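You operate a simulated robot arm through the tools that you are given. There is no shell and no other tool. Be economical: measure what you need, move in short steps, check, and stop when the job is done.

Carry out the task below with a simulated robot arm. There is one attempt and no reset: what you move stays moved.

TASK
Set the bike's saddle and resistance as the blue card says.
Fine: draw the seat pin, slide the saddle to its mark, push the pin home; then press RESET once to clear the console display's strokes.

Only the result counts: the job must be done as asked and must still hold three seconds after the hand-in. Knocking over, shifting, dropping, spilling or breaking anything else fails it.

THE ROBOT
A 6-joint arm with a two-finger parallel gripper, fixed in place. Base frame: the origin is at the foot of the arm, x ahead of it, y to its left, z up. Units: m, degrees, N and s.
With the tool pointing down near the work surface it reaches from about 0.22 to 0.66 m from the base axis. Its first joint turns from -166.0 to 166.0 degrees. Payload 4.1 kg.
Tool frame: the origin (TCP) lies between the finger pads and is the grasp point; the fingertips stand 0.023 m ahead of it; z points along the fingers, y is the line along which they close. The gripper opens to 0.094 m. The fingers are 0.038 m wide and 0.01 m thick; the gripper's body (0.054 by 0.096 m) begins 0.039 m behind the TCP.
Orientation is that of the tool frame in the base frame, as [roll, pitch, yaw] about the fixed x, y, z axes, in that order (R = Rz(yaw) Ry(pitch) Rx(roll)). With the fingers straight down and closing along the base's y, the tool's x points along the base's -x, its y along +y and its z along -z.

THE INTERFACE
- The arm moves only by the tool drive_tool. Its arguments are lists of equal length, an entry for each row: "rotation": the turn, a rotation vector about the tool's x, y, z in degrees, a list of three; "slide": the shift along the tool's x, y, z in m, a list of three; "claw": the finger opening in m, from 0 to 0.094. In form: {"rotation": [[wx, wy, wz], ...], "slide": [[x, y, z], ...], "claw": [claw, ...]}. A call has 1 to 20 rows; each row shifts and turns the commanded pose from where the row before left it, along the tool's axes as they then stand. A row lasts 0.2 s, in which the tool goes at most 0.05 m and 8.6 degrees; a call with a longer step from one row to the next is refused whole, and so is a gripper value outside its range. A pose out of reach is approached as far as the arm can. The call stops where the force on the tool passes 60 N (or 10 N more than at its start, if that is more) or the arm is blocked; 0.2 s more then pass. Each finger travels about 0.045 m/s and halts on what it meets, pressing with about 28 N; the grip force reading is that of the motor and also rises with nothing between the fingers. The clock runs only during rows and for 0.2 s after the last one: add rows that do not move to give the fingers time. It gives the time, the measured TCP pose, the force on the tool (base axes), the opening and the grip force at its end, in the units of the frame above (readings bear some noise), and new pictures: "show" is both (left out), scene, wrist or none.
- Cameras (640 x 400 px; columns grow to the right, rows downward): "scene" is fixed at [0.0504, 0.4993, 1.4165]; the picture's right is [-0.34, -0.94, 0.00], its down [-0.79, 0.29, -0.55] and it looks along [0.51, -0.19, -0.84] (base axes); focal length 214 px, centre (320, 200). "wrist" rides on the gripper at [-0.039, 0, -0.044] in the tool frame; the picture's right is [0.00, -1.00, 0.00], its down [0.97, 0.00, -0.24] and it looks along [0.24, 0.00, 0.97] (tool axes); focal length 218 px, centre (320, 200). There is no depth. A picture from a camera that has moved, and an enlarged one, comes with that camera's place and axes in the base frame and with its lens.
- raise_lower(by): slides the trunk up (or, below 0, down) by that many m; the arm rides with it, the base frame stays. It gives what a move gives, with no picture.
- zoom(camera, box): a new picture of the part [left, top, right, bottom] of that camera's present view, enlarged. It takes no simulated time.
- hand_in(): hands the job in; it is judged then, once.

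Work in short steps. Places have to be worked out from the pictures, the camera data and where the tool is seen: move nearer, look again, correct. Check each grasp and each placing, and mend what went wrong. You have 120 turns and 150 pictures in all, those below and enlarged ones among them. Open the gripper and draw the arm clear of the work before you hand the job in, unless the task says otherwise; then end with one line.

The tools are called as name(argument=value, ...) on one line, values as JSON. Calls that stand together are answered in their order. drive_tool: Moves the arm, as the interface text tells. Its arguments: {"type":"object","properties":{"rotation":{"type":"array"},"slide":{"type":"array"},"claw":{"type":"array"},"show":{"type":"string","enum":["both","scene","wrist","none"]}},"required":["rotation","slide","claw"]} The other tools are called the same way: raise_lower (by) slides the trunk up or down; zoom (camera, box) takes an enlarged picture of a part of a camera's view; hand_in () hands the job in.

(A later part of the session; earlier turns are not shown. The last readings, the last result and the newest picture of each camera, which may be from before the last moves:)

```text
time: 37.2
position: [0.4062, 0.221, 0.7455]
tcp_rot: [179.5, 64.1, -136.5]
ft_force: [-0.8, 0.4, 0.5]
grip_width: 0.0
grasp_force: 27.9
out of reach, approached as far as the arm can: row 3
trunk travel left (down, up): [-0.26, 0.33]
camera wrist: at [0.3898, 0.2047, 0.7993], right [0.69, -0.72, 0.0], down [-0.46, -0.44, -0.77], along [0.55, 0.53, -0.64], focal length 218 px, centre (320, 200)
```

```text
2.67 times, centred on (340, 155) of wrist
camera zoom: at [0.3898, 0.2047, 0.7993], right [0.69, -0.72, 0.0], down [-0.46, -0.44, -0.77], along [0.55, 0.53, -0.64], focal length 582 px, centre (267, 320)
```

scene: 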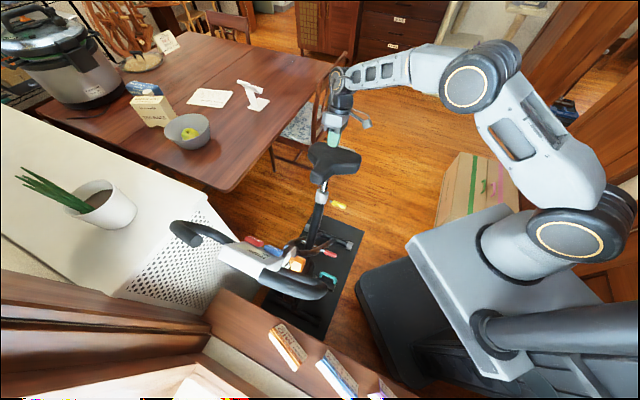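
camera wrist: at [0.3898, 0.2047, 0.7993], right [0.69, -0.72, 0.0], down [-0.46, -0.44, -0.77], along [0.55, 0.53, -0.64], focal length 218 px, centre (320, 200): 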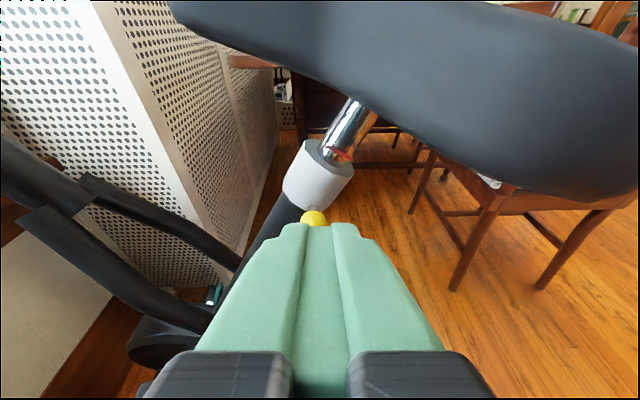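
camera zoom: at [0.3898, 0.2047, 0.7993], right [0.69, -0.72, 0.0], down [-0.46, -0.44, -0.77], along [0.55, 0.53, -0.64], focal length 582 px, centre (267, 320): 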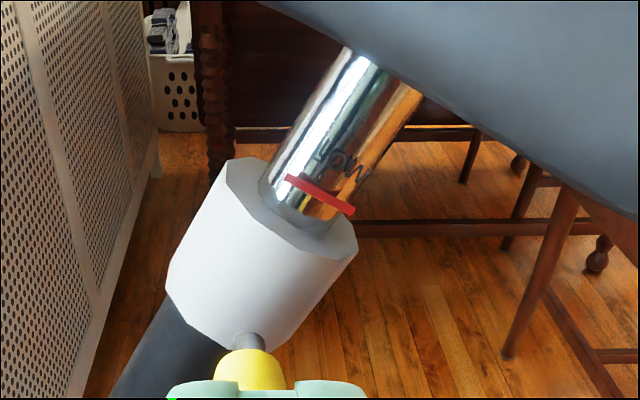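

Now a clear view: LOW mark needs roughly 6–7 mm more to sit where the previous mark sat; post tilt is nearer 28°. I return above the saddle.

drive_tool(rotation=[[0, 8, 0], [0, 8, 0], [0, 8, 0], [0, 0, 0]], slide=[[0, 0, 0], [0, 0, 0], [0, 0, 0], [0, 0, 0]], claw=[0, 0, 0, 0], show="none")

raise_lower(by=0.24)

drive_tool(rotation=[[0, 0, 0], [0, 0, 0], [0, 0, 0], [0, 0, 0], [0, 0, 0], [0, 8, 0], [0, 8, 0], [0, 8, 0], [0, 8, 0], [0, 8, 0], [-6.8, 0, 0], [-6.8, 0, 0], [-6.8, 0, 0], [0, 0, 0]], slide=[[-0.015, -0.015, 0.027], [-0.015, -0.015, 0.027], [-0.015, -0.015, 0.027], [-0.015, -0.015, 0.027], [-0.015, -0.015, 0.027], [0, 0, 0], [0, 0, 0], [0, 0, 0], [0, 0, 0], [0, 0, 0], [0, 0, 0], [0, 0, 0], [0, 0, 0], [0, 0, 0]], claw=[0, 0, 0, 0, 0, 0, 0, 0, 0, 0, 0, 0, 0, 0], show="wrist")

```text
time: 38.2
position: [0.4062, 0.2219, 0.7455]
tcp_rot: [179.9, 39.9, -136.2]
ft_force: [-0.6, -0.4, 0.0]
grip_width: 0.0
grasp_force: 27.8
trunk travel left (down, up): [-0.26, 0.33]
```

```text
time: 40.7
position: [0.4055, 0.221, 0.9856]
tcp_rot: [179.8, 40.0, -136.2]
ft_force: [-0.4, -0.8, 0.7]
grip_width: 0.0
grasp_force: 28.0
trunk travel left (down, up): [-0.5, 0.09]
```

```text
time: 43.7
position: [0.5334, 0.2314, 0.8953]
tcp_rot: [151.4, 8.9, -135.5]
ft_force: [0.9, 0.3, 0.3]
grip_width: 0.0
grasp_force: 27.8
out of reach, approached as far as the arm can: row 6, 8, 9, 10
trunk travel left (down, up): [-0.5, 0.09]
camera wrist: at [0.5708, 0.2385, 0.9379], right [0.67, -0.57, -0.47], down [-0.63, -0.78, 0.06], along [-0.4, 0.26, -0.88], focal length 218 px, centre (320, 200)
```

wrist: 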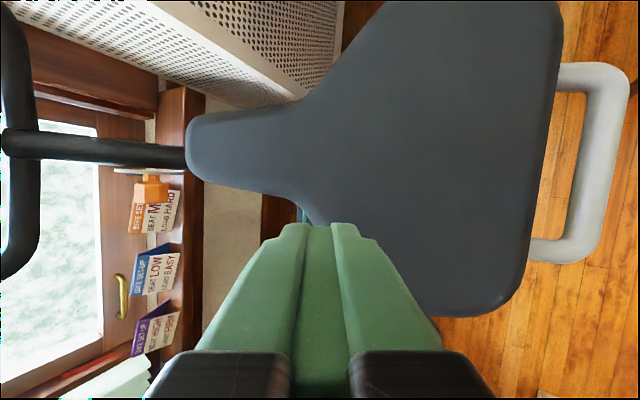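

Tilt now matches the post (~28°). I shift to the saddle centreline and level the pitch.

drive_tool(rotation=[[0, 0, 0], [0, 0, 0], [0, 4.5, 0], [0, 4.4, 0], [0, 0, 0]], slide=[[-0.021, -0.002, 0.003], [-0.022, -0.002, 0.003], [0, 0, 0], [0, 0, 0], [0, 0, 0]], claw=[0, 0, 0, 0, 0], show="wrist")

```text
time: 44.9
position: [0.5642, 0.2606, 0.8949]
tcp_rot: [151.9, 1.1, -131.3]
ft_force: [0.6, -0.4, -0.8]
grip_width: 0.0
grasp_force: 27.5
trunk travel left (down, up): [-0.5, 0.09]
camera wrist: at [0.6053, 0.2756, 0.9327], right [0.67, -0.58, -0.47], down [-0.56, -0.81, 0.19], along [-0.49, 0.13, -0.86], focal length 218 px, centre (320, 200)
```

wrist: 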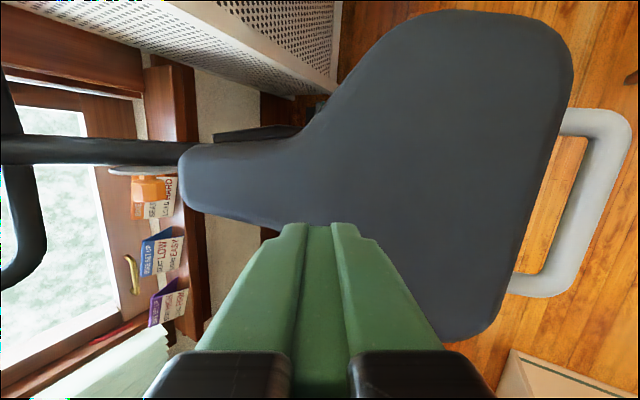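

Descend to just above the former contact point.

drive_tool(rotation=[[0, 0, 0], [0, 0, 0], [0, 0, 0], [0, 0, 0], [0, 0, 0]], slide=[[0, 0, 0.02], [0, 0, 0.02], [0, 0, 0.015], [0, 0, 0.005], [0, 0, 0]], claw=[0, 0, 0, 0, 0], show="none")

drive_tool(rotation=[[0, 0, 0], [0, 0, 0], [0, 0, 0], [0, 0, 0], [0, 0, 0]], slide=[[0, 0, 0.002], [0, 0, 0.002], [0, 0, 0.002], [0, 0, 0.002], [0, 0, 0]], claw=[0, 0, 0, 0, 0], show="none")

zoom(camera="scene", box=[310, 165, 350, 215])

```text
time: 46.1
position: [0.544, 0.2815, 0.8403]
tcp_rot: [152.0, 1.1, -131.3]
ft_force: [-0.2, -0.1, 0.0]
grip_width: 0.0
grasp_force: 28.2
trunk travel left (down, up): [-0.5, 0.09]
```

```text
time: 47.3
position: [0.5412, 0.2827, 0.8343]
tcp_rot: [152.0, 1.0, -131.2]
ft_force: [0.5, 0.0, -0.7]
grip_width: 0.0
grasp_force: 27.7
trunk travel left (down, up): [-0.5, 0.09]
```

```text
8.00 times, centred on (330, 190) of scene
camera zoom: at [0.0504, 0.4993, 1.4165], right [-0.34, -0.94, 0.0], down [-0.79, 0.29, -0.55], along [0.51, -0.19, -0.84], focal length 1716 px, centre (240, 280)
```

zoom: 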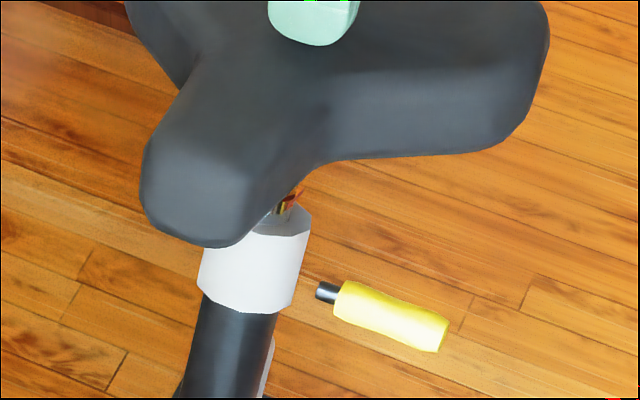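

No contact yet; step 1 mm at a time until force appears.

drive_tool(rotation=[[0, 0, 0], [0, 0, 0], [0, 0, 0]], slide=[[0, 0, 0.001], [0, 0, 0.001], [0, 0, 0]], claw=[0, 0, 0], show="none")

drive_tool(rotation=[[0, 0, 0], [0, 0, 0], [0, 0, 0]], slide=[[0, 0, 0.001], [0, 0, 0.001], [0, 0, 0]], claw=[0, 0, 0], show="none")

drive_tool(rotation=[[0, 0, 0], [0, 0, 0], [0, 0, 0]], slide=[[0, 0, 0.001], [0, 0, 0.001], [0, 0, 0]], claw=[0, 0, 0], show="none")

```text
time: 48.1
position: [0.5408, 0.285, 0.8335]
tcp_rot: [151.9, 1.2, -131.4]
ft_force: [0.8, -1.1, 2.9]
grip_width: 0.0002
grasp_force: 27.8
trunk travel left (down, up): [-0.5, 0.09]
```

```text
time: 48.9
position: [0.5406, 0.2838, 0.8314]
tcp_rot: [152.1, 1.2, -131.3]
ft_force: [3.3, -0.3, 6.1]
grip_width: 0.0
grasp_force: 28.0
trunk travel left (down, up): [-0.5, 0.09]
```

```text
time: 49.7
position: [0.5391, 0.286, 0.8297]
tcp_rot: [152.1, 1.3, -131.3]
ft_force: [3.3, 0.9, 5.1]
grip_width: 0.0003
grasp_force: 27.5
trunk travel left (down, up): [-0.5, 0.09]
```

Contact made and ~3.5 mm pushed. I push 2 mm more, then go look from the side.

drive_tool(rotation=[[0, 0, 0], [0, 0, 0], [0, 0, 0]], slide=[[0, 0, 0.001], [0, 0, 0.001], [0, 0, 0]], claw=[0, 0, 0], show="none")

zoom(camera="scene", box=[310, 165, 350, 215])

```text
time: 50.5
position: [0.5374, 0.2865, 0.8283]
tcp_rot: [152.0, 1.2, -131.3]
ft_force: [1.9, 1.5, 6.1]
grip_width: 0.0
grasp_force: 27.9
trunk travel left (down, up): [-0.5, 0.09]
```

```text
8.00 times, centred on (330, 190) of scene
camera zoom: at [0.0504, 0.4993, 1.4165], right [-0.34, -0.94, 0.0], down [-0.79, 0.29, -0.55], along [0.51, -0.19, -0.84], focal length 1716 px, centre (240, 280)
```

zoom: 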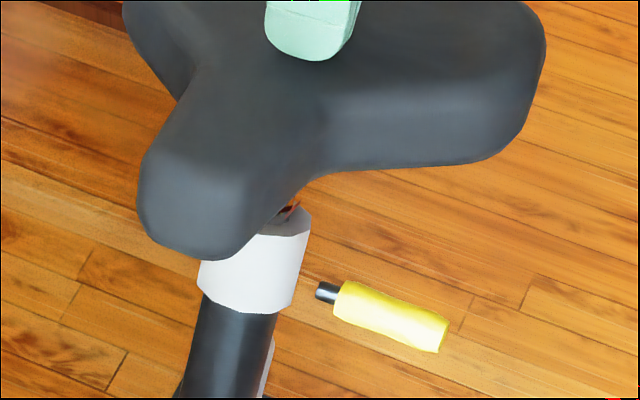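

Good, ~6 mm by the scene view. Retreat to the side viewpoint.

drive_tool(rotation=[[0, 0, 0], [0, 0, 0], [0, 0, 0], [7, 0, 0], [7, 0, 0], [7, 0, 0], [7, 0, 0], [0, -8, 0], [0, -8, 0], [0, -8, 0], [0, -8, 0], [0, -7, 0], [0, 0, 0], [0, 0, 0], [0, 0, 0], [0, 0, 0], [0, 0, 0], [3.2, 0, 3.8], [0, 0, 0]], slide=[[0, 0, -0.041], [0, 0.014, -0.041], [0, 0.014, -0.041], [0, 0, 0], [0, 0, 0], [0, 0, 0], [0, 0, 0], [0, 0, 0], [0, 0, 0], [0, 0, 0], [0, 0, 0], [0, 0, 0], [0.017, 0.015, -0.024], [0.017, 0.015, -0.024], [0.017, 0.015, -0.024], [0.017, 0.015, -0.024], [0.017, 0.015, -0.024], [0, 0, 0], [0, 0, 0]], claw=[0, 0, 0, 0, 0, 0, 0, 0, 0, 0, 0, 0, 0, 0, 0, 0, 0, 0, 0], show="none")

```text
time: 54.5
position: [0.4142, 0.1958, 0.999]
tcp_rot: [160.2, 38.1, -148.6]
ft_force: [0.2, 0.6, -0.1]
grip_width: 0.0
grasp_force: 28.0
out of reach, approached as far as the arm can: row 5, 6, 7
trunk travel left (down, up): [-0.5, 0.09]
```

Fix orientation residuals and position, then lower.

drive_tool(rotation=[[6.1, 0, -4.9], [6.1, 0, -4.9], [0, 0, 0], [0, 0, 0]], slide=[[0, 0, 0], [0, 0, 0], [0, 0.024, 0.01], [0, 0, 0]], claw=[0, 0, 0, 0], show="none")

```text
time: 55.5
position: [0.4039, 0.218, 0.9904]
tcp_rot: [-179.6, 39.7, -136.2]
ft_force: [0.0, 0.5, -0.6]
grip_width: 0.0001
grasp_force: 27.8
trunk travel left (down, up): [-0.5, 0.09]
```

raise_lower(by=-0.24)

drive_tool(rotation=[[0, -8, 0], [0, -8, 0], [0, -8, 0], [0, 0, 0]], slide=[[0, 0, 0], [0, 0, 0], [0, 0, 0], [0, 0, 0]], claw=[0, 0, 0, 0], show="none")

zoom(camera="wrist", box=[260, 80, 420, 230])

```text
time: 58.0
position: [0.4039, 0.2187, 0.7514]
tcp_rot: [-179.8, 39.8, -136.2]
ft_force: [0.0, 0.0, 0.2]
grip_width: 0.0
grasp_force: 28.6
trunk travel left (down, up): [-0.26, 0.33]
```

```text
time: 59.0
position: [0.4067, 0.2207, 0.7511]
tcp_rot: [-179.7, 63.7, -135.9]
ft_force: [-0.2, -0.9, 0.8]
grip_width: 0.0002
grasp_force: 28.0
out of reach, approached as far as the arm can: row 3
trunk travel left (down, up): [-0.26, 0.33]
```

```text
2.67 times, centred on (340, 155) of wrist
camera zoom: at [0.3906, 0.2036, 0.8041], right [0.69, -0.72, 0.0], down [-0.46, -0.45, -0.77], along [0.56, 0.53, -0.64], focal length 582 px, centre (267, 320)
```

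zoom: 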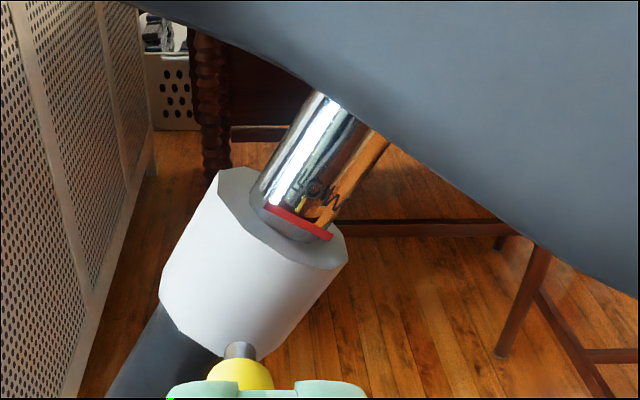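

Nearly there. I return to the same pose as the earlier reference view to compare the mark against the rim directly.

drive_tool(rotation=[[0, 8, 0], [0, 8, 0], [0, 8, 0], [0, 0, 0]], slide=[[0, 0, 0], [0, 0, 0], [0, 0, 0], [0.008, 0.003, 0.001]], claw=[0, 0, 0, 0], show="none")

zoom(camera="wrist", box=[260, 0, 460, 160])

```text
time: 60.0
position: [0.4001, 0.2177, 0.7455]
tcp_rot: [-179.7, 39.8, -136.2]
ft_force: [0.3, -0.2, -0.8]
grip_width: 0.0
grasp_force: 27.3
trunk travel left (down, up): [-0.26, 0.33]
```

```text
2.50 times, centred on (360, 80) of wrist
camera zoom: at [0.402, 0.2185, 0.803], right [0.69, -0.72, 0.0], down [-0.65, -0.62, -0.44], along [0.32, 0.3, -0.9], focal length 546 px, centre (220, 500)
```

zoom: 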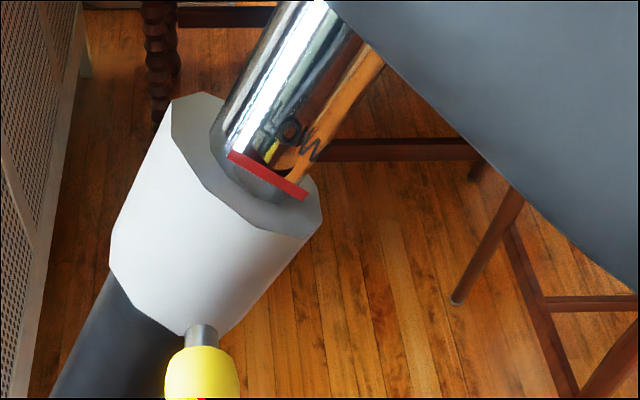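

The mark now sits at the rim essentially as the former one did. I go to grip the drawn pin: open and advance.

drive_tool(rotation=[[0, 0, 0], [0, 0, 0], [0, 0, 0], [0, 0, 0], [0, 0, 0], [0, 0, 0]], slide=[[0, 0, 0], [-0.006, 0.0015, 0], [-0.007, 0.002, 0.02], [0, 0, 0.03], [0, 0, 0.02], [0, 0, 0]], claw=[0.03, 0.05, 0.06, 0.06, 0.06, 0.06], show="wrist")

```text
time: 61.4
position: [0.4387, 0.2586, 0.6999]
tcp_rot: [-179.8, 39.8, -136.2]
ft_force: [-0.7, -0.1, 0.4]
grip_width: 0.0599
grasp_force: 0.1
trunk travel left (down, up): [-0.26, 0.33]
camera wrist: at [0.4395, 0.2589, 0.7566], right [0.69, -0.72, 0.0], down [-0.65, -0.62, -0.44], along [0.32, 0.3, -0.9], focal length 218 px, centre (320, 200)
```

wrist: 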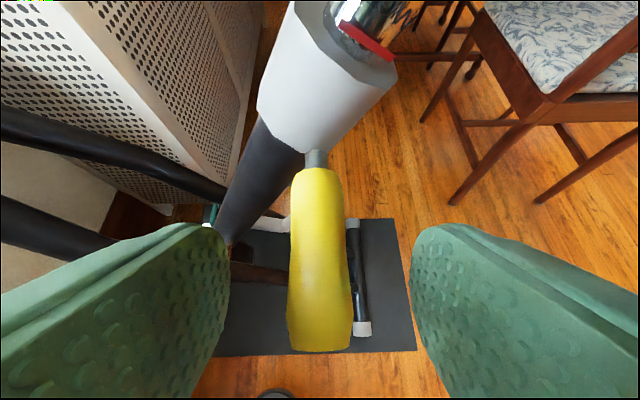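

Centred. Advance the last 19 mm and close.

drive_tool(rotation=[[0, 0, 0], [0, 0, 0], [0, 0, 0], [0, 0, 0], [0, 0, 0], [0, 0, 0]], slide=[[0, 0, 0.019], [0, 0, 0], [0, 0, 0], [0, 0, 0], [0, 0, 0], [0, 0, 0]], claw=[0.06, 0.04, 0.02, 0.01, 0.01, 0.01], show="wrist")

```text
time: 62.8
position: [0.4466, 0.2684, 0.6851]
tcp_rot: [-179.7, 39.8, -136.1]
ft_force: [-0.9, 0.8, -1.0]
grip_width: 0.0205
grasp_force: 44.7
trunk travel left (down, up): [-0.26, 0.33]
camera wrist: at [0.448, 0.2678, 0.7424], right [0.69, -0.72, 0.0], down [-0.65, -0.62, -0.44], along [0.32, 0.3, -0.9], focal length 218 px, centre (320, 200)
```

wrist: 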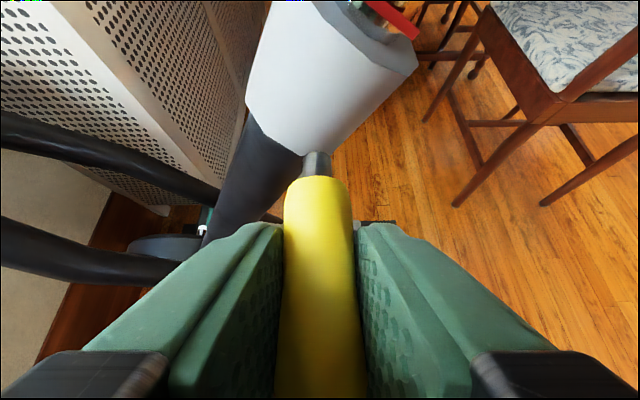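

Gripped. I push inward in small steps and watch force.

drive_tool(rotation=[[0, 0, 0], [0, 0, 0], [0, 0, 0], [0, 0, 0], [0, 0, 0]], slide=[[-0.0023, 0, 0.0019], [-0.0023, 0, 0.0019], [-0.0023, 0, 0.0019], [-0.0023, 0, 0.0019], [0, 0, 0]], claw=[0.01, 0.01, 0.01, 0.01, 0.01], show="wrist")

```text
time: 64.0
position: [0.4529, 0.2744, 0.6835]
tcp_rot: [-179.8, 39.6, -136.2]
ft_force: [-15.7, -4.7, -2.7]
grip_width: 0.0207
grasp_force: 45.3
trunk travel left (down, up): [-0.26, 0.33]
camera wrist: at [0.4556, 0.2752, 0.7424], right [0.69, -0.72, 0.0], down [-0.65, -0.62, -0.44], along [0.32, 0.3, -0.9], focal length 218 px, centre (320, 200)
```

wrist: 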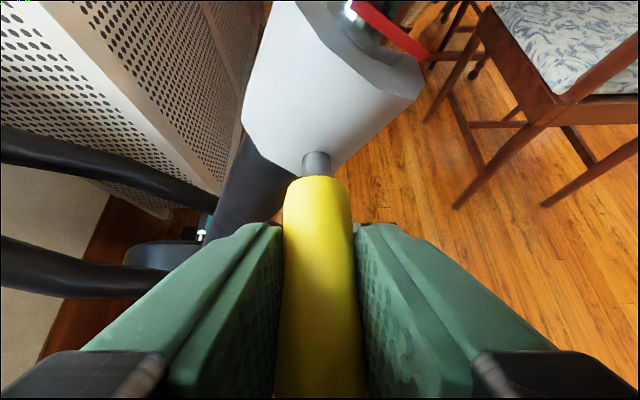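

It's going in (~9 mm, 16 N). Continue.

drive_tool(rotation=[[0, 0, 0], [0, 0, 0], [0, 0, 0], [0, 0, 0], [0, 0, 0]], slide=[[-0.0016, 0, 0.0013], [-0.0016, 0, 0.0013], [-0.0016, 0, 0.0013], [-0.0016, 0, 0.0013], [0, 0, 0]], claw=[0.01, 0.01, 0.01, 0.01, 0.01], show="wrist")

zoom(camera="scene", box=[310, 165, 360, 215])

```text
time: 64.8
position: [0.455, 0.2756, 0.685]
tcp_rot: [-179.8, 39.3, -136.0]
ft_force: [-31.2, -21.2, 14.7]
grip_width: 0.0205
grasp_force: 45.4
trunk travel left (down, up): [-0.26, 0.33]
stopped in row 4: the force on the tool passed its limit (the readings are from after the stop); the commanded pose is now the measured one
camera wrist: at [0.456, 0.2756, 0.7424], right [0.69, -0.72, 0.0], down [-0.65, -0.63, -0.43], along [0.31, 0.3, -0.9], focal length 218 px, centre (320, 200)
```

wrist: 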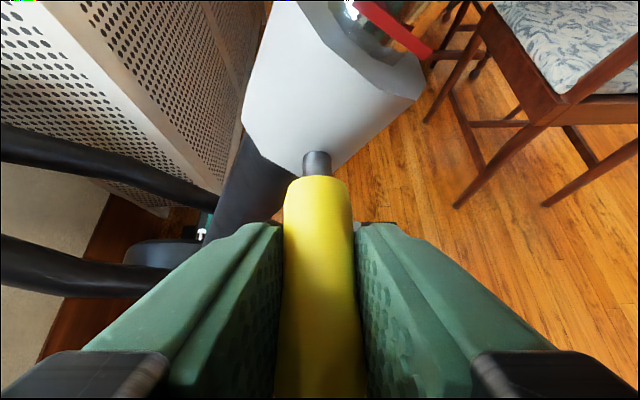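

```text
8.00 times, centred on (335, 190) of scene
camera zoom: at [0.0504, 0.4993, 1.4165], right [-0.34, -0.94, 0.0], down [-0.79, 0.29, -0.55], along [0.51, -0.19, -0.84], focal length 1716 px, centre (200, 280)
```

zoom: 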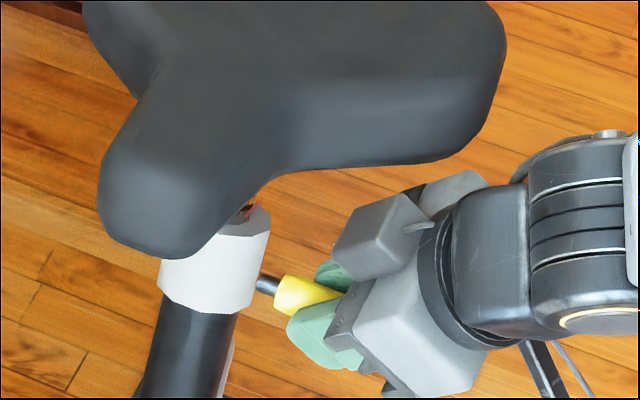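

The pin stopped part-way (~5 mm short): the post hole isn't quite lined up. Comparing with the home picture, the red mark still sits ~2.5 mm too high. I take a close reference of the mark now.

zoom(camera="wrist", box=[300, 0, 460, 100])

drive_tool(rotation=[[0, 0, 0], [0, 0, 0], [0, 0, 0], [0, 0, 0], [0, 0, 0]], slide=[[0.002, 0, -0.0017], [0.002, 0, -0.0017], [0.001, 0, -0.0008], [0, 0, 0], [0, 0, 0]], claw=[0.01, 0.01, 0.01, 0.03, 0.032], show="wrist")

```text
4.00 times, centred on (380, 50) of wrist
camera zoom: at [0.456, 0.2756, 0.7424], right [0.69, -0.72, 0.0], down [-0.65, -0.63, -0.43], along [0.31, 0.3, -0.9], focal length 873 px, centre (80, 800)
```

zoom: 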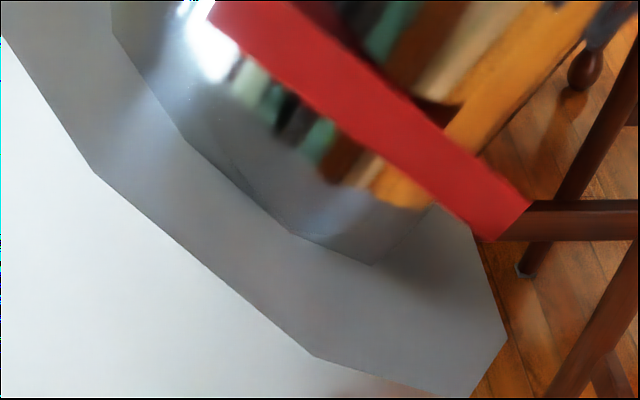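

```text
time: 66.0
position: [0.4532, 0.2718, 0.6813]
tcp_rot: [-180.0, 39.2, -136.4]
ft_force: [0.6, 0.1, 0.4]
grip_width: 0.0319
grasp_force: 0.0
trunk travel left (down, up): [-0.26, 0.33]
camera wrist: at [0.454, 0.2724, 0.74], right [0.69, -0.73, 0.0], down [-0.66, -0.62, -0.43], along [0.31, 0.29, -0.9], focal length 218 px, centre (320, 200)
```

wrist: 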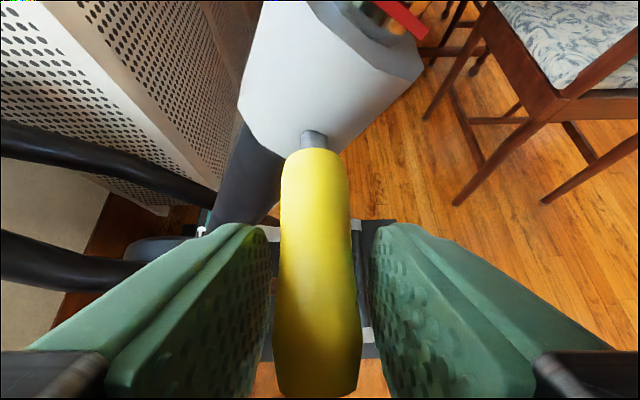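

I back away from the pin and go above the saddle again for a ~2 mm nudge.

drive_tool(rotation=[[0, 0, 0], [0, 0, 0], [0, 0, 0], [0, 0, 0], [0, 0, 0]], slide=[[0, 0, 0], [0.005, 0, -0.025], [0.005, 0, -0.03], [0.003, 0, -0.03], [0, 0, 0]], claw=[0.06, 0.06, 0.06, 0.04, 0.02], show="none")

raise_lower(by=0.24)

```text
time: 67.2
position: [0.4058, 0.2276, 0.7408]
tcp_rot: [-179.9, 39.1, -136.4]
ft_force: [-0.4, 0.2, -0.3]
grip_width: 0.0199
grasp_force: 0.0
trunk travel left (down, up): [-0.26, 0.33]
```

```text
time: 69.7
position: [0.4065, 0.2282, 0.9812]
tcp_rot: [-179.9, 39.2, -136.3]
ft_force: [0.0, 0.1, -0.1]
grip_width: 0.0197
grasp_force: 0.0
trunk travel left (down, up): [-0.5, 0.09]
```

drive_tool(rotation=[[0, 0, 0], [0, 0, 0], [0, 0, 0], [0, 0, 0], [0, 0, 0], [0, 8, 0], [0, 8, 0], [0, 8, 0], [0, 8, 0], [0, 8, 0], [-6.8, 0, 0], [-6.8, 0, 0], [-6.8, 0, 0], [0, 0, 0]], slide=[[-0.015, -0.015, 0.027], [-0.015, -0.015, 0.027], [-0.015, -0.015, 0.027], [-0.015, -0.015, 0.027], [-0.015, -0.015, 0.027], [0, 0, 0], [0, 0, 0], [0, 0, 0], [0, 0, 0], [0, 0, 0], [0, 0, 0], [0, 0, 0], [0, 0, 0], [0, 0, 0]], claw=[0, 0, 0, 0, 0, 0, 0, 0, 0, 0, 0, 0, 0, 0], show="none")

```text
time: 72.7
position: [0.5291, 0.2363, 0.8849]
tcp_rot: [151.5, 8.5, -135.7]
ft_force: [1.1, 0.3, -0.3]
grip_width: 0.0
grasp_force: 28.3
out of reach, approached as far as the arm can: row 6, 8, 9, 10
trunk travel left (down, up): [-0.5, 0.09]
```

drive_tool(rotation=[[0, 0, 0], [0, 0, 0], [0, 4.5, 0], [0, 4.4, 0], [0, 0, 0]], slide=[[-0.021, -0.002, 0.005], [-0.021, -0.001, 0.005], [0, 0, 0], [0, 0, 0], [0, 0, 0]], claw=[0, 0, 0, 0, 0], show="none")

```text
time: 73.9
position: [0.5596, 0.2672, 0.8804]
tcp_rot: [151.9, 0.7, -131.4]
ft_force: [-0.1, 0.0, 0.6]
grip_width: 0.0001
grasp_force: 27.9
trunk travel left (down, up): [-0.5, 0.09]
```

Positioned above; descend to just short of contact (travel 0.059 expected).

drive_tool(rotation=[[0, 0, 0], [0, 0, 0], [0, 0, 0], [0, 0, 0]], slide=[[0, 0, 0.02], [0, 0, 0.02], [0, 0, 0.014], [0, 0, 0]], claw=[0, 0, 0, 0], show="none")

drive_tool(rotation=[[0, 0, 0], [0, 0, 0]], slide=[[0, 0, 0.002], [0, 0, 0]], claw=[0, 0], show="none")

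drive_tool(rotation=[[0, 0, 0], [0, 0, 0]], slide=[[0, 0, 0.001], [0, 0, 0]], claw=[0, 0], show="none")

drive_tool(rotation=[[0, 0, 0], [0, 0, 0]], slide=[[0, 0, 0.001], [0, 0, 0]], claw=[0, 0], show="none")

```text
time: 74.9
position: [0.54, 0.2856, 0.8328]
tcp_rot: [151.9, 0.6, -131.5]
ft_force: [0.7, 0.4, 0.6]
grip_width: 0.0
grasp_force: 28.0
trunk travel left (down, up): [-0.5, 0.09]
```

```text
time: 75.5
position: [0.5401, 0.2853, 0.8321]
tcp_rot: [151.9, 0.7, -131.6]
ft_force: [0.1, -0.1, -0.5]
grip_width: 0.0
grasp_force: 27.9
trunk travel left (down, up): [-0.5, 0.09]
```

```text
time: 76.1
position: [0.5395, 0.2856, 0.8306]
tcp_rot: [151.9, 0.7, -131.5]
ft_force: [0.0, 0.4, -0.4]
grip_width: 0.0
grasp_force: 28.2
trunk travel left (down, up): [-0.5, 0.09]
```

```text
time: 76.7
position: [0.5382, 0.2858, 0.8293]
tcp_rot: [151.9, 0.7, -131.5]
ft_force: [0.0, 0.3, 0.3]
grip_width: 0.0
grasp_force: 27.7
trunk travel left (down, up): [-0.5, 0.09]
```

drive_tool(rotation=[[0, 0, 0], [0, 0, 0]], slide=[[0, 0, 0.001], [0, 0, 0]], claw=[0, 0], show="none")

drive_tool(rotation=[[0, 0, 0], [0, 0, 0]], slide=[[0, 0, 0.001], [0, 0, 0]], claw=[0, 0], show="none")

zoom(camera="scene", box=[310, 165, 350, 215])

```text
time: 77.3
position: [0.5385, 0.2868, 0.8286]
tcp_rot: [151.9, 0.6, -131.5]
ft_force: [1.1, -0.6, 2.2]
grip_width: 0.0
grasp_force: 28.1
trunk travel left (down, up): [-0.5, 0.09]
```

```text
time: 77.9
position: [0.5386, 0.2857, 0.8285]
tcp_rot: [151.9, 0.8, -131.5]
ft_force: [0.7, -0.8, 4.8]
grip_width: 0.0001
grasp_force: 28.7
trunk travel left (down, up): [-0.5, 0.09]
```

```text
8.00 times, centred on (330, 190) of scene
camera zoom: at [0.0504, 0.4993, 1.4165], right [-0.34, -0.94, 0.0], down [-0.79, 0.29, -0.55], along [0.51, -0.19, -0.84], focal length 1716 px, centre (240, 280)
```

zoom: 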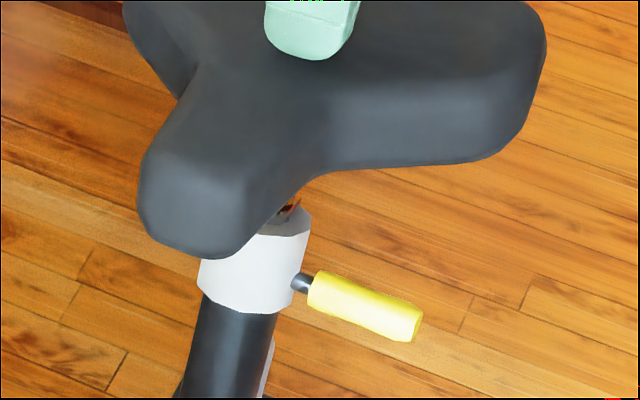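

Contact re-established without saddle shift. Now nudge until TCP z ≈ 0.826.

drive_tool(rotation=[[0, 0, 0], [0, 0, 0]], slide=[[0, 0, 0.001], [0, 0, 0]], claw=[0, 0], show="none")

drive_tool(rotation=[[0, 0, 0], [0, 0, 0]], slide=[[0, 0, 0.001], [0, 0, 0]], claw=[0, 0], show="none")

```text
time: 78.5
position: [0.5384, 0.2868, 0.8278]
tcp_rot: [151.9, 0.8, -131.5]
ft_force: [3.8, -1.3, 9.5]
grip_width: 0.0
grasp_force: 27.8
trunk travel left (down, up): [-0.5, 0.09]
```

```text
time: 79.1
position: [0.5371, 0.2876, 0.8282]
tcp_rot: [151.9, 0.9, -131.5]
ft_force: [5.8, -2.1, 14.4]
grip_width: 0.0
grasp_force: 28.2
trunk travel left (down, up): [-0.5, 0.09]
```

Unlike before, the saddle now resists 14 N without moving, and the scene shows the pin handle end back at its original place – the pin seems to be in the hole. I stop pushing, retreat and inspect.

drive_tool(rotation=[[0, 0, 0], [0, 0, 0], [0, 0, 0], [7, 0, 0], [7, 0, 0], [7, 0, 0], [7, 0, 0], [0, -8, 0], [0, -8, 0], [0, -8, 0], [0, -8, 0], [0, -7, 0], [0, 0, 0], [0, 0, 0], [0, 0, 0], [0, 0, 0], [0, 0, 0], [3.2, 0, 3.8], [0, 0, 0]], slide=[[0, 0, -0.041], [0, 0.014, -0.041], [0, 0.014, -0.041], [0, 0, 0], [0, 0, 0], [0, 0, 0], [0, 0, 0], [0, 0, 0], [0, 0, 0], [0, 0, 0], [0, 0, 0], [0, 0, 0], [0.017, 0.015, -0.024], [0.017, 0.015, -0.024], [0.017, 0.015, -0.024], [0.017, 0.015, -0.024], [0.017, 0.015, -0.024], [0, 0, 0], [0, 0, 0]], claw=[0, 0, 0, 0, 0, 0, 0, 0, 0, 0, 0, 0, 0, 0, 0, 0, 0, 0, 0], show="none")

drive_tool(rotation=[[6.1, 0, -4.9], [6.1, 0, -4.9], [0, 0, 0], [0, 0, 0]], slide=[[0, 0, 0], [0, 0, 0], [0, 0.024, 0.01], [0, 0, 0]], claw=[0, 0, 0, 0], show="none")

```text
time: 83.1
position: [0.414, 0.2, 0.9987]
tcp_rot: [160.1, 37.7, -149.0]
ft_force: [0.6, -0.9, 0.4]
grip_width: 0.0001
grasp_force: 28.4
out of reach, approached as far as the arm can: row 5, 6, 7
trunk travel left (down, up): [-0.5, 0.09]
```

```text
time: 84.1
position: [0.4028, 0.2215, 0.9904]
tcp_rot: [-179.9, 39.5, -136.5]
ft_force: [-0.2, 1.2, 0.3]
grip_width: 0.0001
grasp_force: 28.1
trunk travel left (down, up): [-0.5, 0.09]
```

raise_lower(by=-0.25)

drive_tool(rotation=[[0, 0, 0], [0, 0, 0], [0, 0, 0], [0, 0, 0], [0, 0, 0]], slide=[[0, 0, 0], [0, 0, 0], [-0.011, 0, 0], [-0.011, 0, 0.019], [0, 0, 0.02]], claw=[0.03, 0.06, 0.08, 0.094, 0.094], show="wrist")

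```text
time: 86.7
position: [0.4041, 0.2212, 0.7418]
tcp_rot: [-180.0, 39.3, -136.6]
ft_force: [-0.3, -0.4, -0.1]
grip_width: 0.0
grasp_force: 28.2
trunk travel left (down, up): [-0.25, 0.34]
```

```text
time: 87.8
position: [0.4315, 0.2504, 0.7233]
tcp_rot: [-180.0, 39.3, -136.5]
ft_force: [-11.4, -1.8, -1.5]
grip_width: 0.0912
grasp_force: 0.1
trunk travel left (down, up): [-0.25, 0.34]
camera wrist: at [0.4327, 0.2514, 0.7819], right [0.69, -0.73, 0.0], down [-0.66, -0.62, -0.43], along [0.31, 0.29, -0.9], focal length 218 px, centre (320, 200)
```

wrist: 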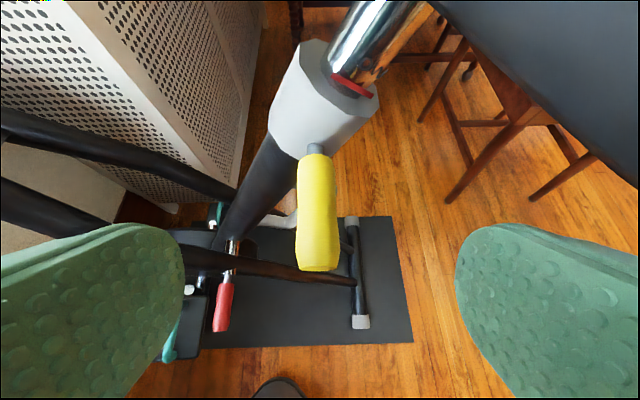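

Pin handle coincides with its home picture (top row 155/tip 270, vs 160/275 with a 5-px collar shift). There's an 11 N sideways reading – likely the gripper near the saddle – so I back off at once.

zoom(camera="wrist", box=[260, 30, 400, 170])

drive_tool(rotation=[[0, 0, 0], [0, 0, 0], [0, 0, 0]], slide=[[0.005, 0, -0.015], [0.006, 0, -0.015], [0, 0, 0]], claw=[0.06, 0.06, 0.06], show="scene")

```text
2.86 times, centred on (330, 100) of wrist
camera zoom: at [0.4327, 0.2514, 0.7819], right [0.69, -0.73, 0.0], down [-0.66, -0.62, -0.43], along [0.31, 0.29, -0.9], focal length 624 px, centre (291, 486)
```

zoom: 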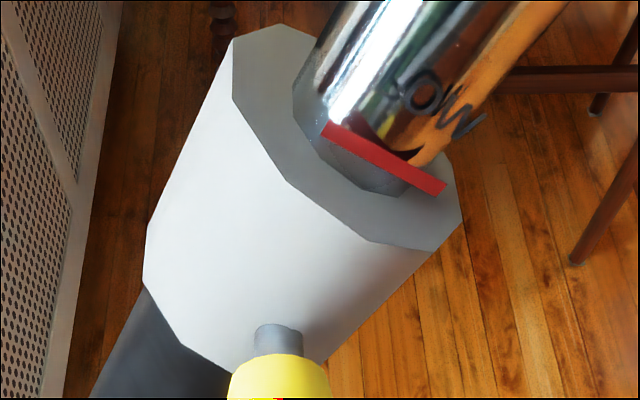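

```text
time: 88.7
position: [0.4129, 0.2304, 0.7412]
tcp_rot: [180.0, 39.3, -136.6]
ft_force: [0.1, 0.4, -1.2]
grip_width: 0.0599
grasp_force: 0.1
trunk travel left (down, up): [-0.25, 0.34]
```

scene: 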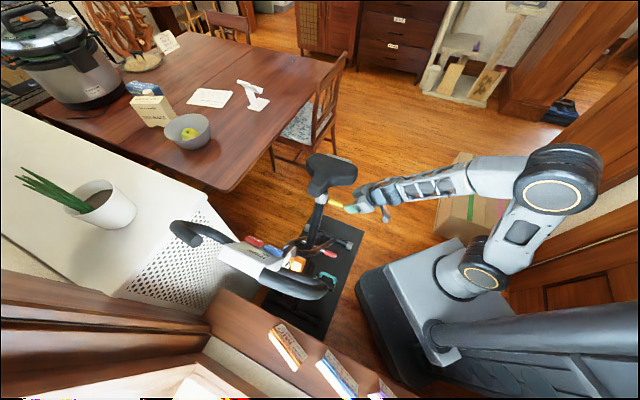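

Clear again. To be sure the pin is fully home (I had relaxed outward afterwards), I grip it again and push to the stop, releasing without pulling.

drive_tool(rotation=[[0, 0, 0], [0, 0, 0], [0, 0, 0], [0, 0, 0], [0, 0, 0], [0, 0, 0], [0, 0, 0], [0, 0, 0], [0, 0, 0]], slide=[[-0.011, 0.0035, 0.02], [0, 0, 0.03], [0, 0, 0.03], [0, 0, 0.003], [0, 0, 0], [0, 0, 0], [0, 0, 0], [0, 0, 0], [0, 0, 0]], claw=[0.06, 0.06, 0.06, 0.06, 0.04, 0.02, 0.01, 0.01, 0.01], show="wrist")

```text
time: 89.5
position: [0.4481, 0.2695, 0.6942]
tcp_rot: [-180.0, 39.7, -136.6]
ft_force: [-25.1, -16.0, 18.7]
grip_width: 0.0601
grasp_force: 0.0
trunk travel left (down, up): [-0.25, 0.34]
stopped in row 4: the force on the tool passed its limit (the readings are from after the stop); the commanded pose is now the measured one
camera wrist: at [0.4491, 0.2699, 0.7528], right [0.69, -0.73, 0.0], down [-0.65, -0.62, -0.44], along [0.32, 0.3, -0.9], focal length 218 px, centre (320, 200)
```

wrist: 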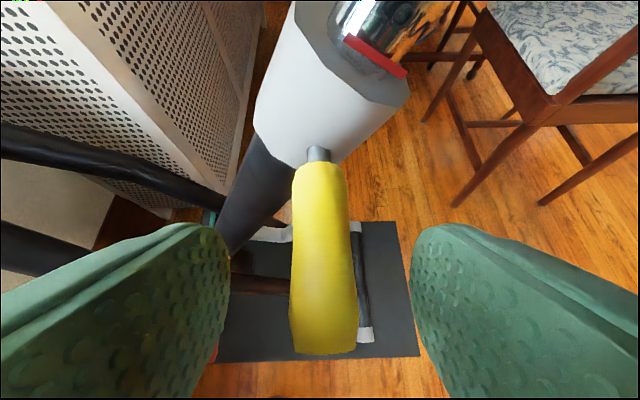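

The palm side touched the saddle lobe (pin itself is fine). I back off and instead will push the pin's end with closed fingertips from outside.

drive_tool(rotation=[[0, 0, 0], [0, 0, 0], [0, 0, 0], [0, 0, 0], [0, 0, 0], [0, 0, 0], [0, 0, 0]], slide=[[0.002, 0, -0.02], [0, 0, -0.02], [0, 0, -0.02], [0, 0, 0], [0.023, 0, 0.014], [0.022, 0, 0.014], [0, 0, 0]], claw=[0.06, 0.06, 0.04, 0.02, 0, 0, 0])

```text
time: 91.1
position: [0.4095, 0.2326, 0.687]
tcp_rot: [-179.9, 39.5, -136.6]
ft_force: [0.1, 0.7, -0.9]
grip_width: 0.0
grasp_force: 27.6
trunk travel left (down, up): [-0.25, 0.34]
camera wrist: at [0.4105, 0.2326, 0.7446], right [0.69, -0.73, 0.0], down [-0.65, -0.62, -0.43], along [0.31, 0.3, -0.9], focal length 218 px, centre (320, 200)
```

scene: 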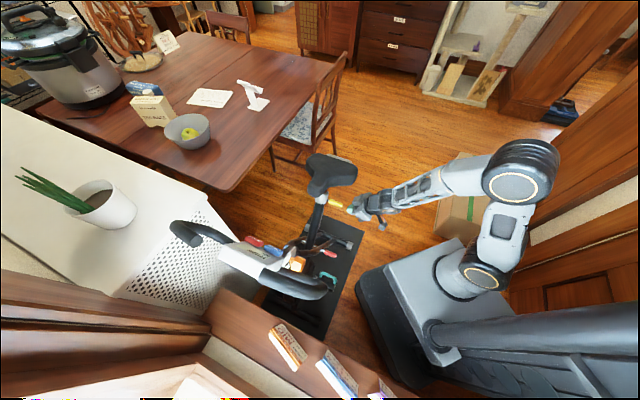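
wrist: 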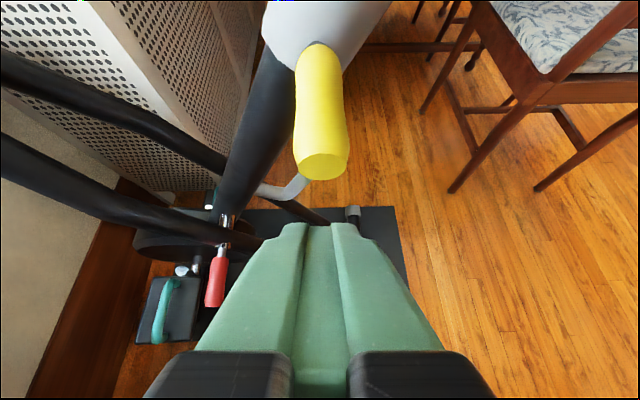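

Aligned with the pin end; push horizontally inward until the force rises.

drive_tool(rotation=[[0, 0, 0], [0, 0, 0], [0, 0, 0], [0, 0, 0]], slide=[[-0.0031, 0, 0.0026], [-0.0031, 0, 0.0026], [-0.0031, 0, 0.0026], [0, 0, 0]], claw=[0, 0, 0, 0], show="none")

drive_tool(rotation=[[0, 0, 0], [0, 0, 0], [0, 0, 0], [0, 0, 0]], slide=[[-0.0015, 0, 0.0013], [-0.0015, 0, 0.0013], [-0.0015, 0, 0.0013], [0, 0, 0]], claw=[0, 0, 0, 0], show="wrist")

```text
time: 92.1
position: [0.4181, 0.2398, 0.6871]
tcp_rot: [-180.0, 39.5, -136.6]
ft_force: [0.4, 0.1, -0.1]
grip_width: 0.0
grasp_force: 28.3
trunk travel left (down, up): [-0.25, 0.34]
```

```text
time: 93.1
position: [0.4216, 0.243, 0.6878]
tcp_rot: [-180.0, 39.5, -136.6]
ft_force: [-11.0, -10.8, 3.6]
grip_width: 0.0
grasp_force: 28.3
trunk travel left (down, up): [-0.25, 0.34]
camera wrist: at [0.4226, 0.2441, 0.745], right [0.69, -0.73, 0.0], down [-0.66, -0.62, -0.43], along [0.31, 0.3, -0.9], focal length 218 px, centre (320, 200)
```

wrist: 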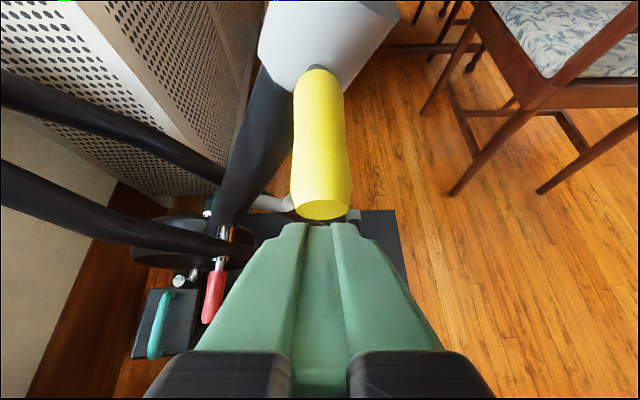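

Contact at the expected home end position. Push a bit harder to check it's at its stop.

drive_tool(rotation=[[0, 0, 0], [0, 0, 0], [0, 0, 0]], slide=[[-0.0015, 0, 0.0013], [-0.0015, 0, 0.0013], [0, 0, 0]], claw=[0, 0, 0], show="none")

drive_tool(rotation=[[0, 0, 0], [0, 0, 0]], slide=[[-0.0015, 0, 0.0013], [0, 0, 0]], claw=[0, 0], show="wrist")

```text
time: 93.9
position: [0.4221, 0.2444, 0.6869]
tcp_rot: [180.0, 39.4, -136.7]
ft_force: [-30.9, -28.9, 12.6]
grip_width: 0.0002
grasp_force: 27.7
trunk travel left (down, up): [-0.25, 0.34]
```

```text
time: 94.5
position: [0.4226, 0.2447, 0.6878]
tcp_rot: [179.9, 39.4, -136.7]
ft_force: [-39.0, -36.1, 17.2]
grip_width: 0.0002
grasp_force: 28.0
trunk travel left (down, up): [-0.25, 0.34]
camera wrist: at [0.4241, 0.2454, 0.7449], right [0.69, -0.73, 0.0], down [-0.66, -0.62, -0.43], along [0.31, 0.3, -0.9], focal length 218 px, centre (320, 200)
```

wrist: 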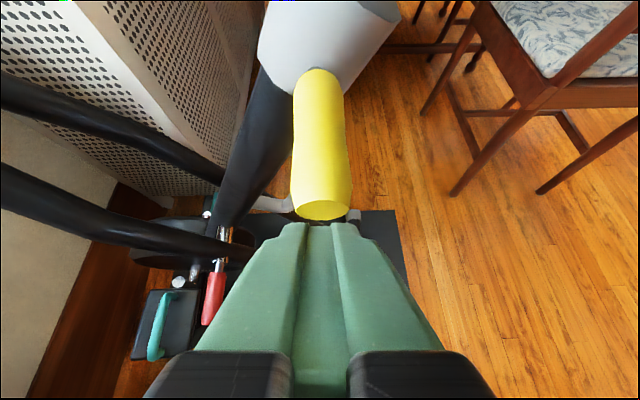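

At the hard stop (56 N, no motion): pin is home and saddle locked at LOW. Next the orange resistance knob: I back outward and travel forward along the bike to face the dial.

drive_tool(rotation=[[0, 0, 0], [0, 0, 0], [0, 0, 0], [0, 0, 0], [0, 0, 0], [0, 0, 0], [0, 0, 0], [0, 0, 0], [0, 0, 0], [0, 0, 0]], slide=[[0.0155, 0, -0.0127], [0.0155, 0, -0.0127], [-0.002, 0.04, -0.013], [-0.002, 0.04, -0.013], [-0.002, 0.04, -0.013], [-0.002, 0.04, -0.013], [-0.002, 0.04, -0.013], [-0.002, 0.04, -0.013], [-0.002, 0.04, -0.013], [0, 0, 0]], claw=[0, 0, 0, 0, 0, 0, 0, 0, 0, 0])

```text
time: 96.7
position: [0.17, 0.392, 0.7655]
tcp_rot: [180.0, 39.5, -136.5]
ft_force: [0.0, -0.7, 0.3]
grip_width: 0.0001
grasp_force: 27.8
trunk travel left (down, up): [-0.25, 0.34]
camera wrist: at [0.172, 0.3923, 0.823], right [0.69, -0.73, 0.0], down [-0.65, -0.62, -0.43], along [0.31, 0.3, -0.9], focal length 218 px, centre (320, 200)
```

scene: 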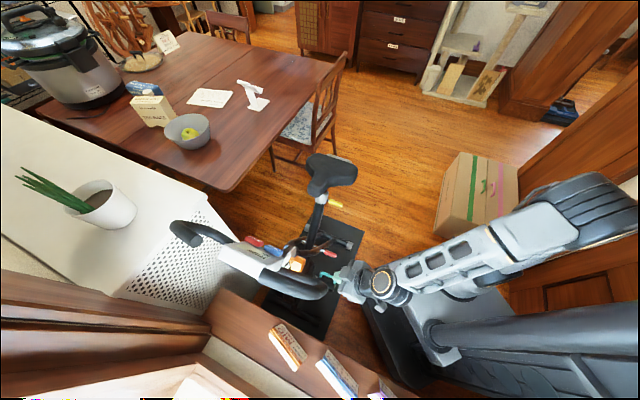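
wrist: 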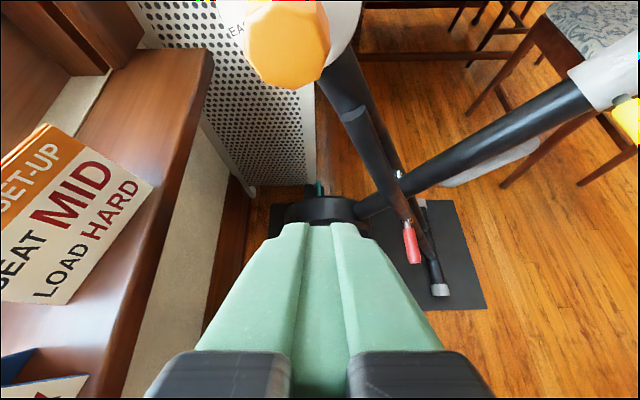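

The knob is at the top of the view. I tilt up toward horizontal, backing out slightly.

drive_tool(rotation=[[0, -8, 0], [0, -8, 0], [0, -8, 0], [0, -8, 0], [0, 0, 0]], slide=[[0, 0, -0.01], [0, 0, -0.01], [0, 0, -0.01], [0, 0, -0.01], [0, 0, 0]], claw=[0, 0, 0, 0, 0])

```text
time: 97.9
position: [0.1487, 0.3696, 0.7907]
tcp_rot: [180.0, 71.6, -136.8]
ft_force: [-0.2, 0.0, 0.9]
grip_width: 0.0
grasp_force: 27.8
trunk travel left (down, up): [-0.25, 0.34]
camera wrist: at [0.1268, 0.3494, 0.84], right [0.69, -0.73, 0.0], down [-0.39, -0.37, -0.85], along [0.61, 0.58, -0.53], focal length 218 px, centre (320, 200)
```

scene: 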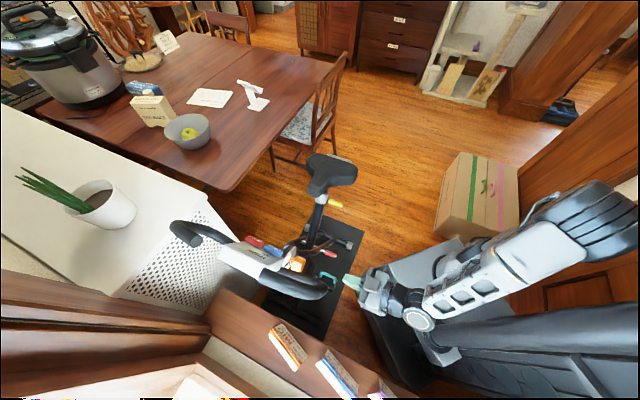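
wrist: 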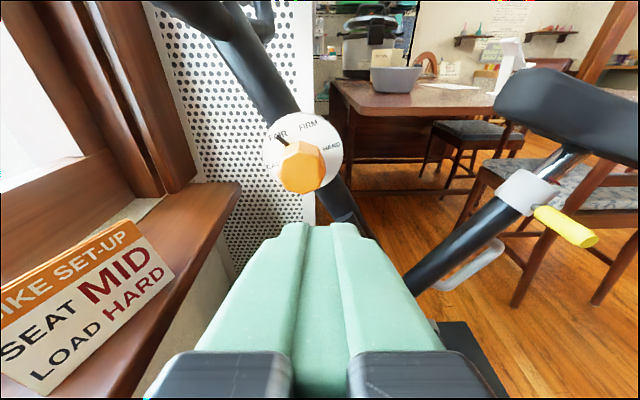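

zoom(camera="wrist", box=[250, 100, 360, 210])

zoom(camera="wrist", box=[440, 60, 640, 260])

```text
3.64 times, centred on (305, 155) of wrist
camera zoom: at [0.1268, 0.3494, 0.84], right [0.69, -0.73, 0.0], down [-0.39, -0.37, -0.85], along [0.61, 0.58, -0.53], focal length 794 px, centre (374, 364)
```

zoom: 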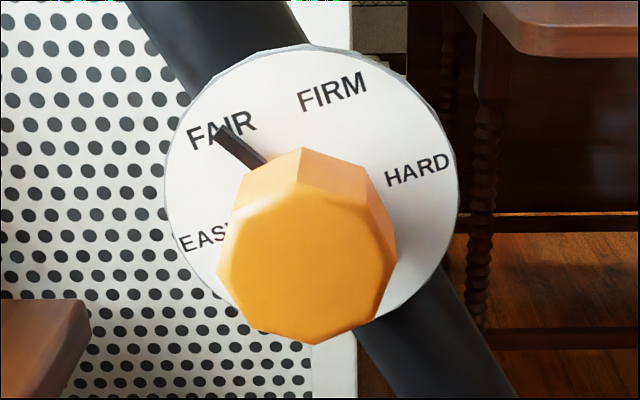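

```text
2.00 times, centred on (540, 160) of wrist
camera zoom: at [0.1268, 0.3494, 0.84], right [0.69, -0.73, 0.0], down [-0.39, -0.37, -0.85], along [0.61, 0.58, -0.53], focal length 436 px, centre (-120, 280)
```

zoom: 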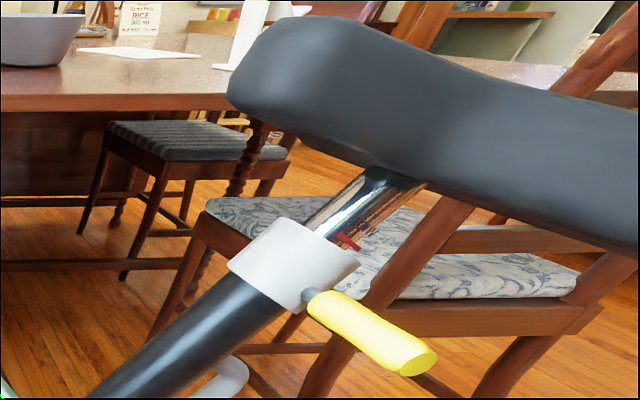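

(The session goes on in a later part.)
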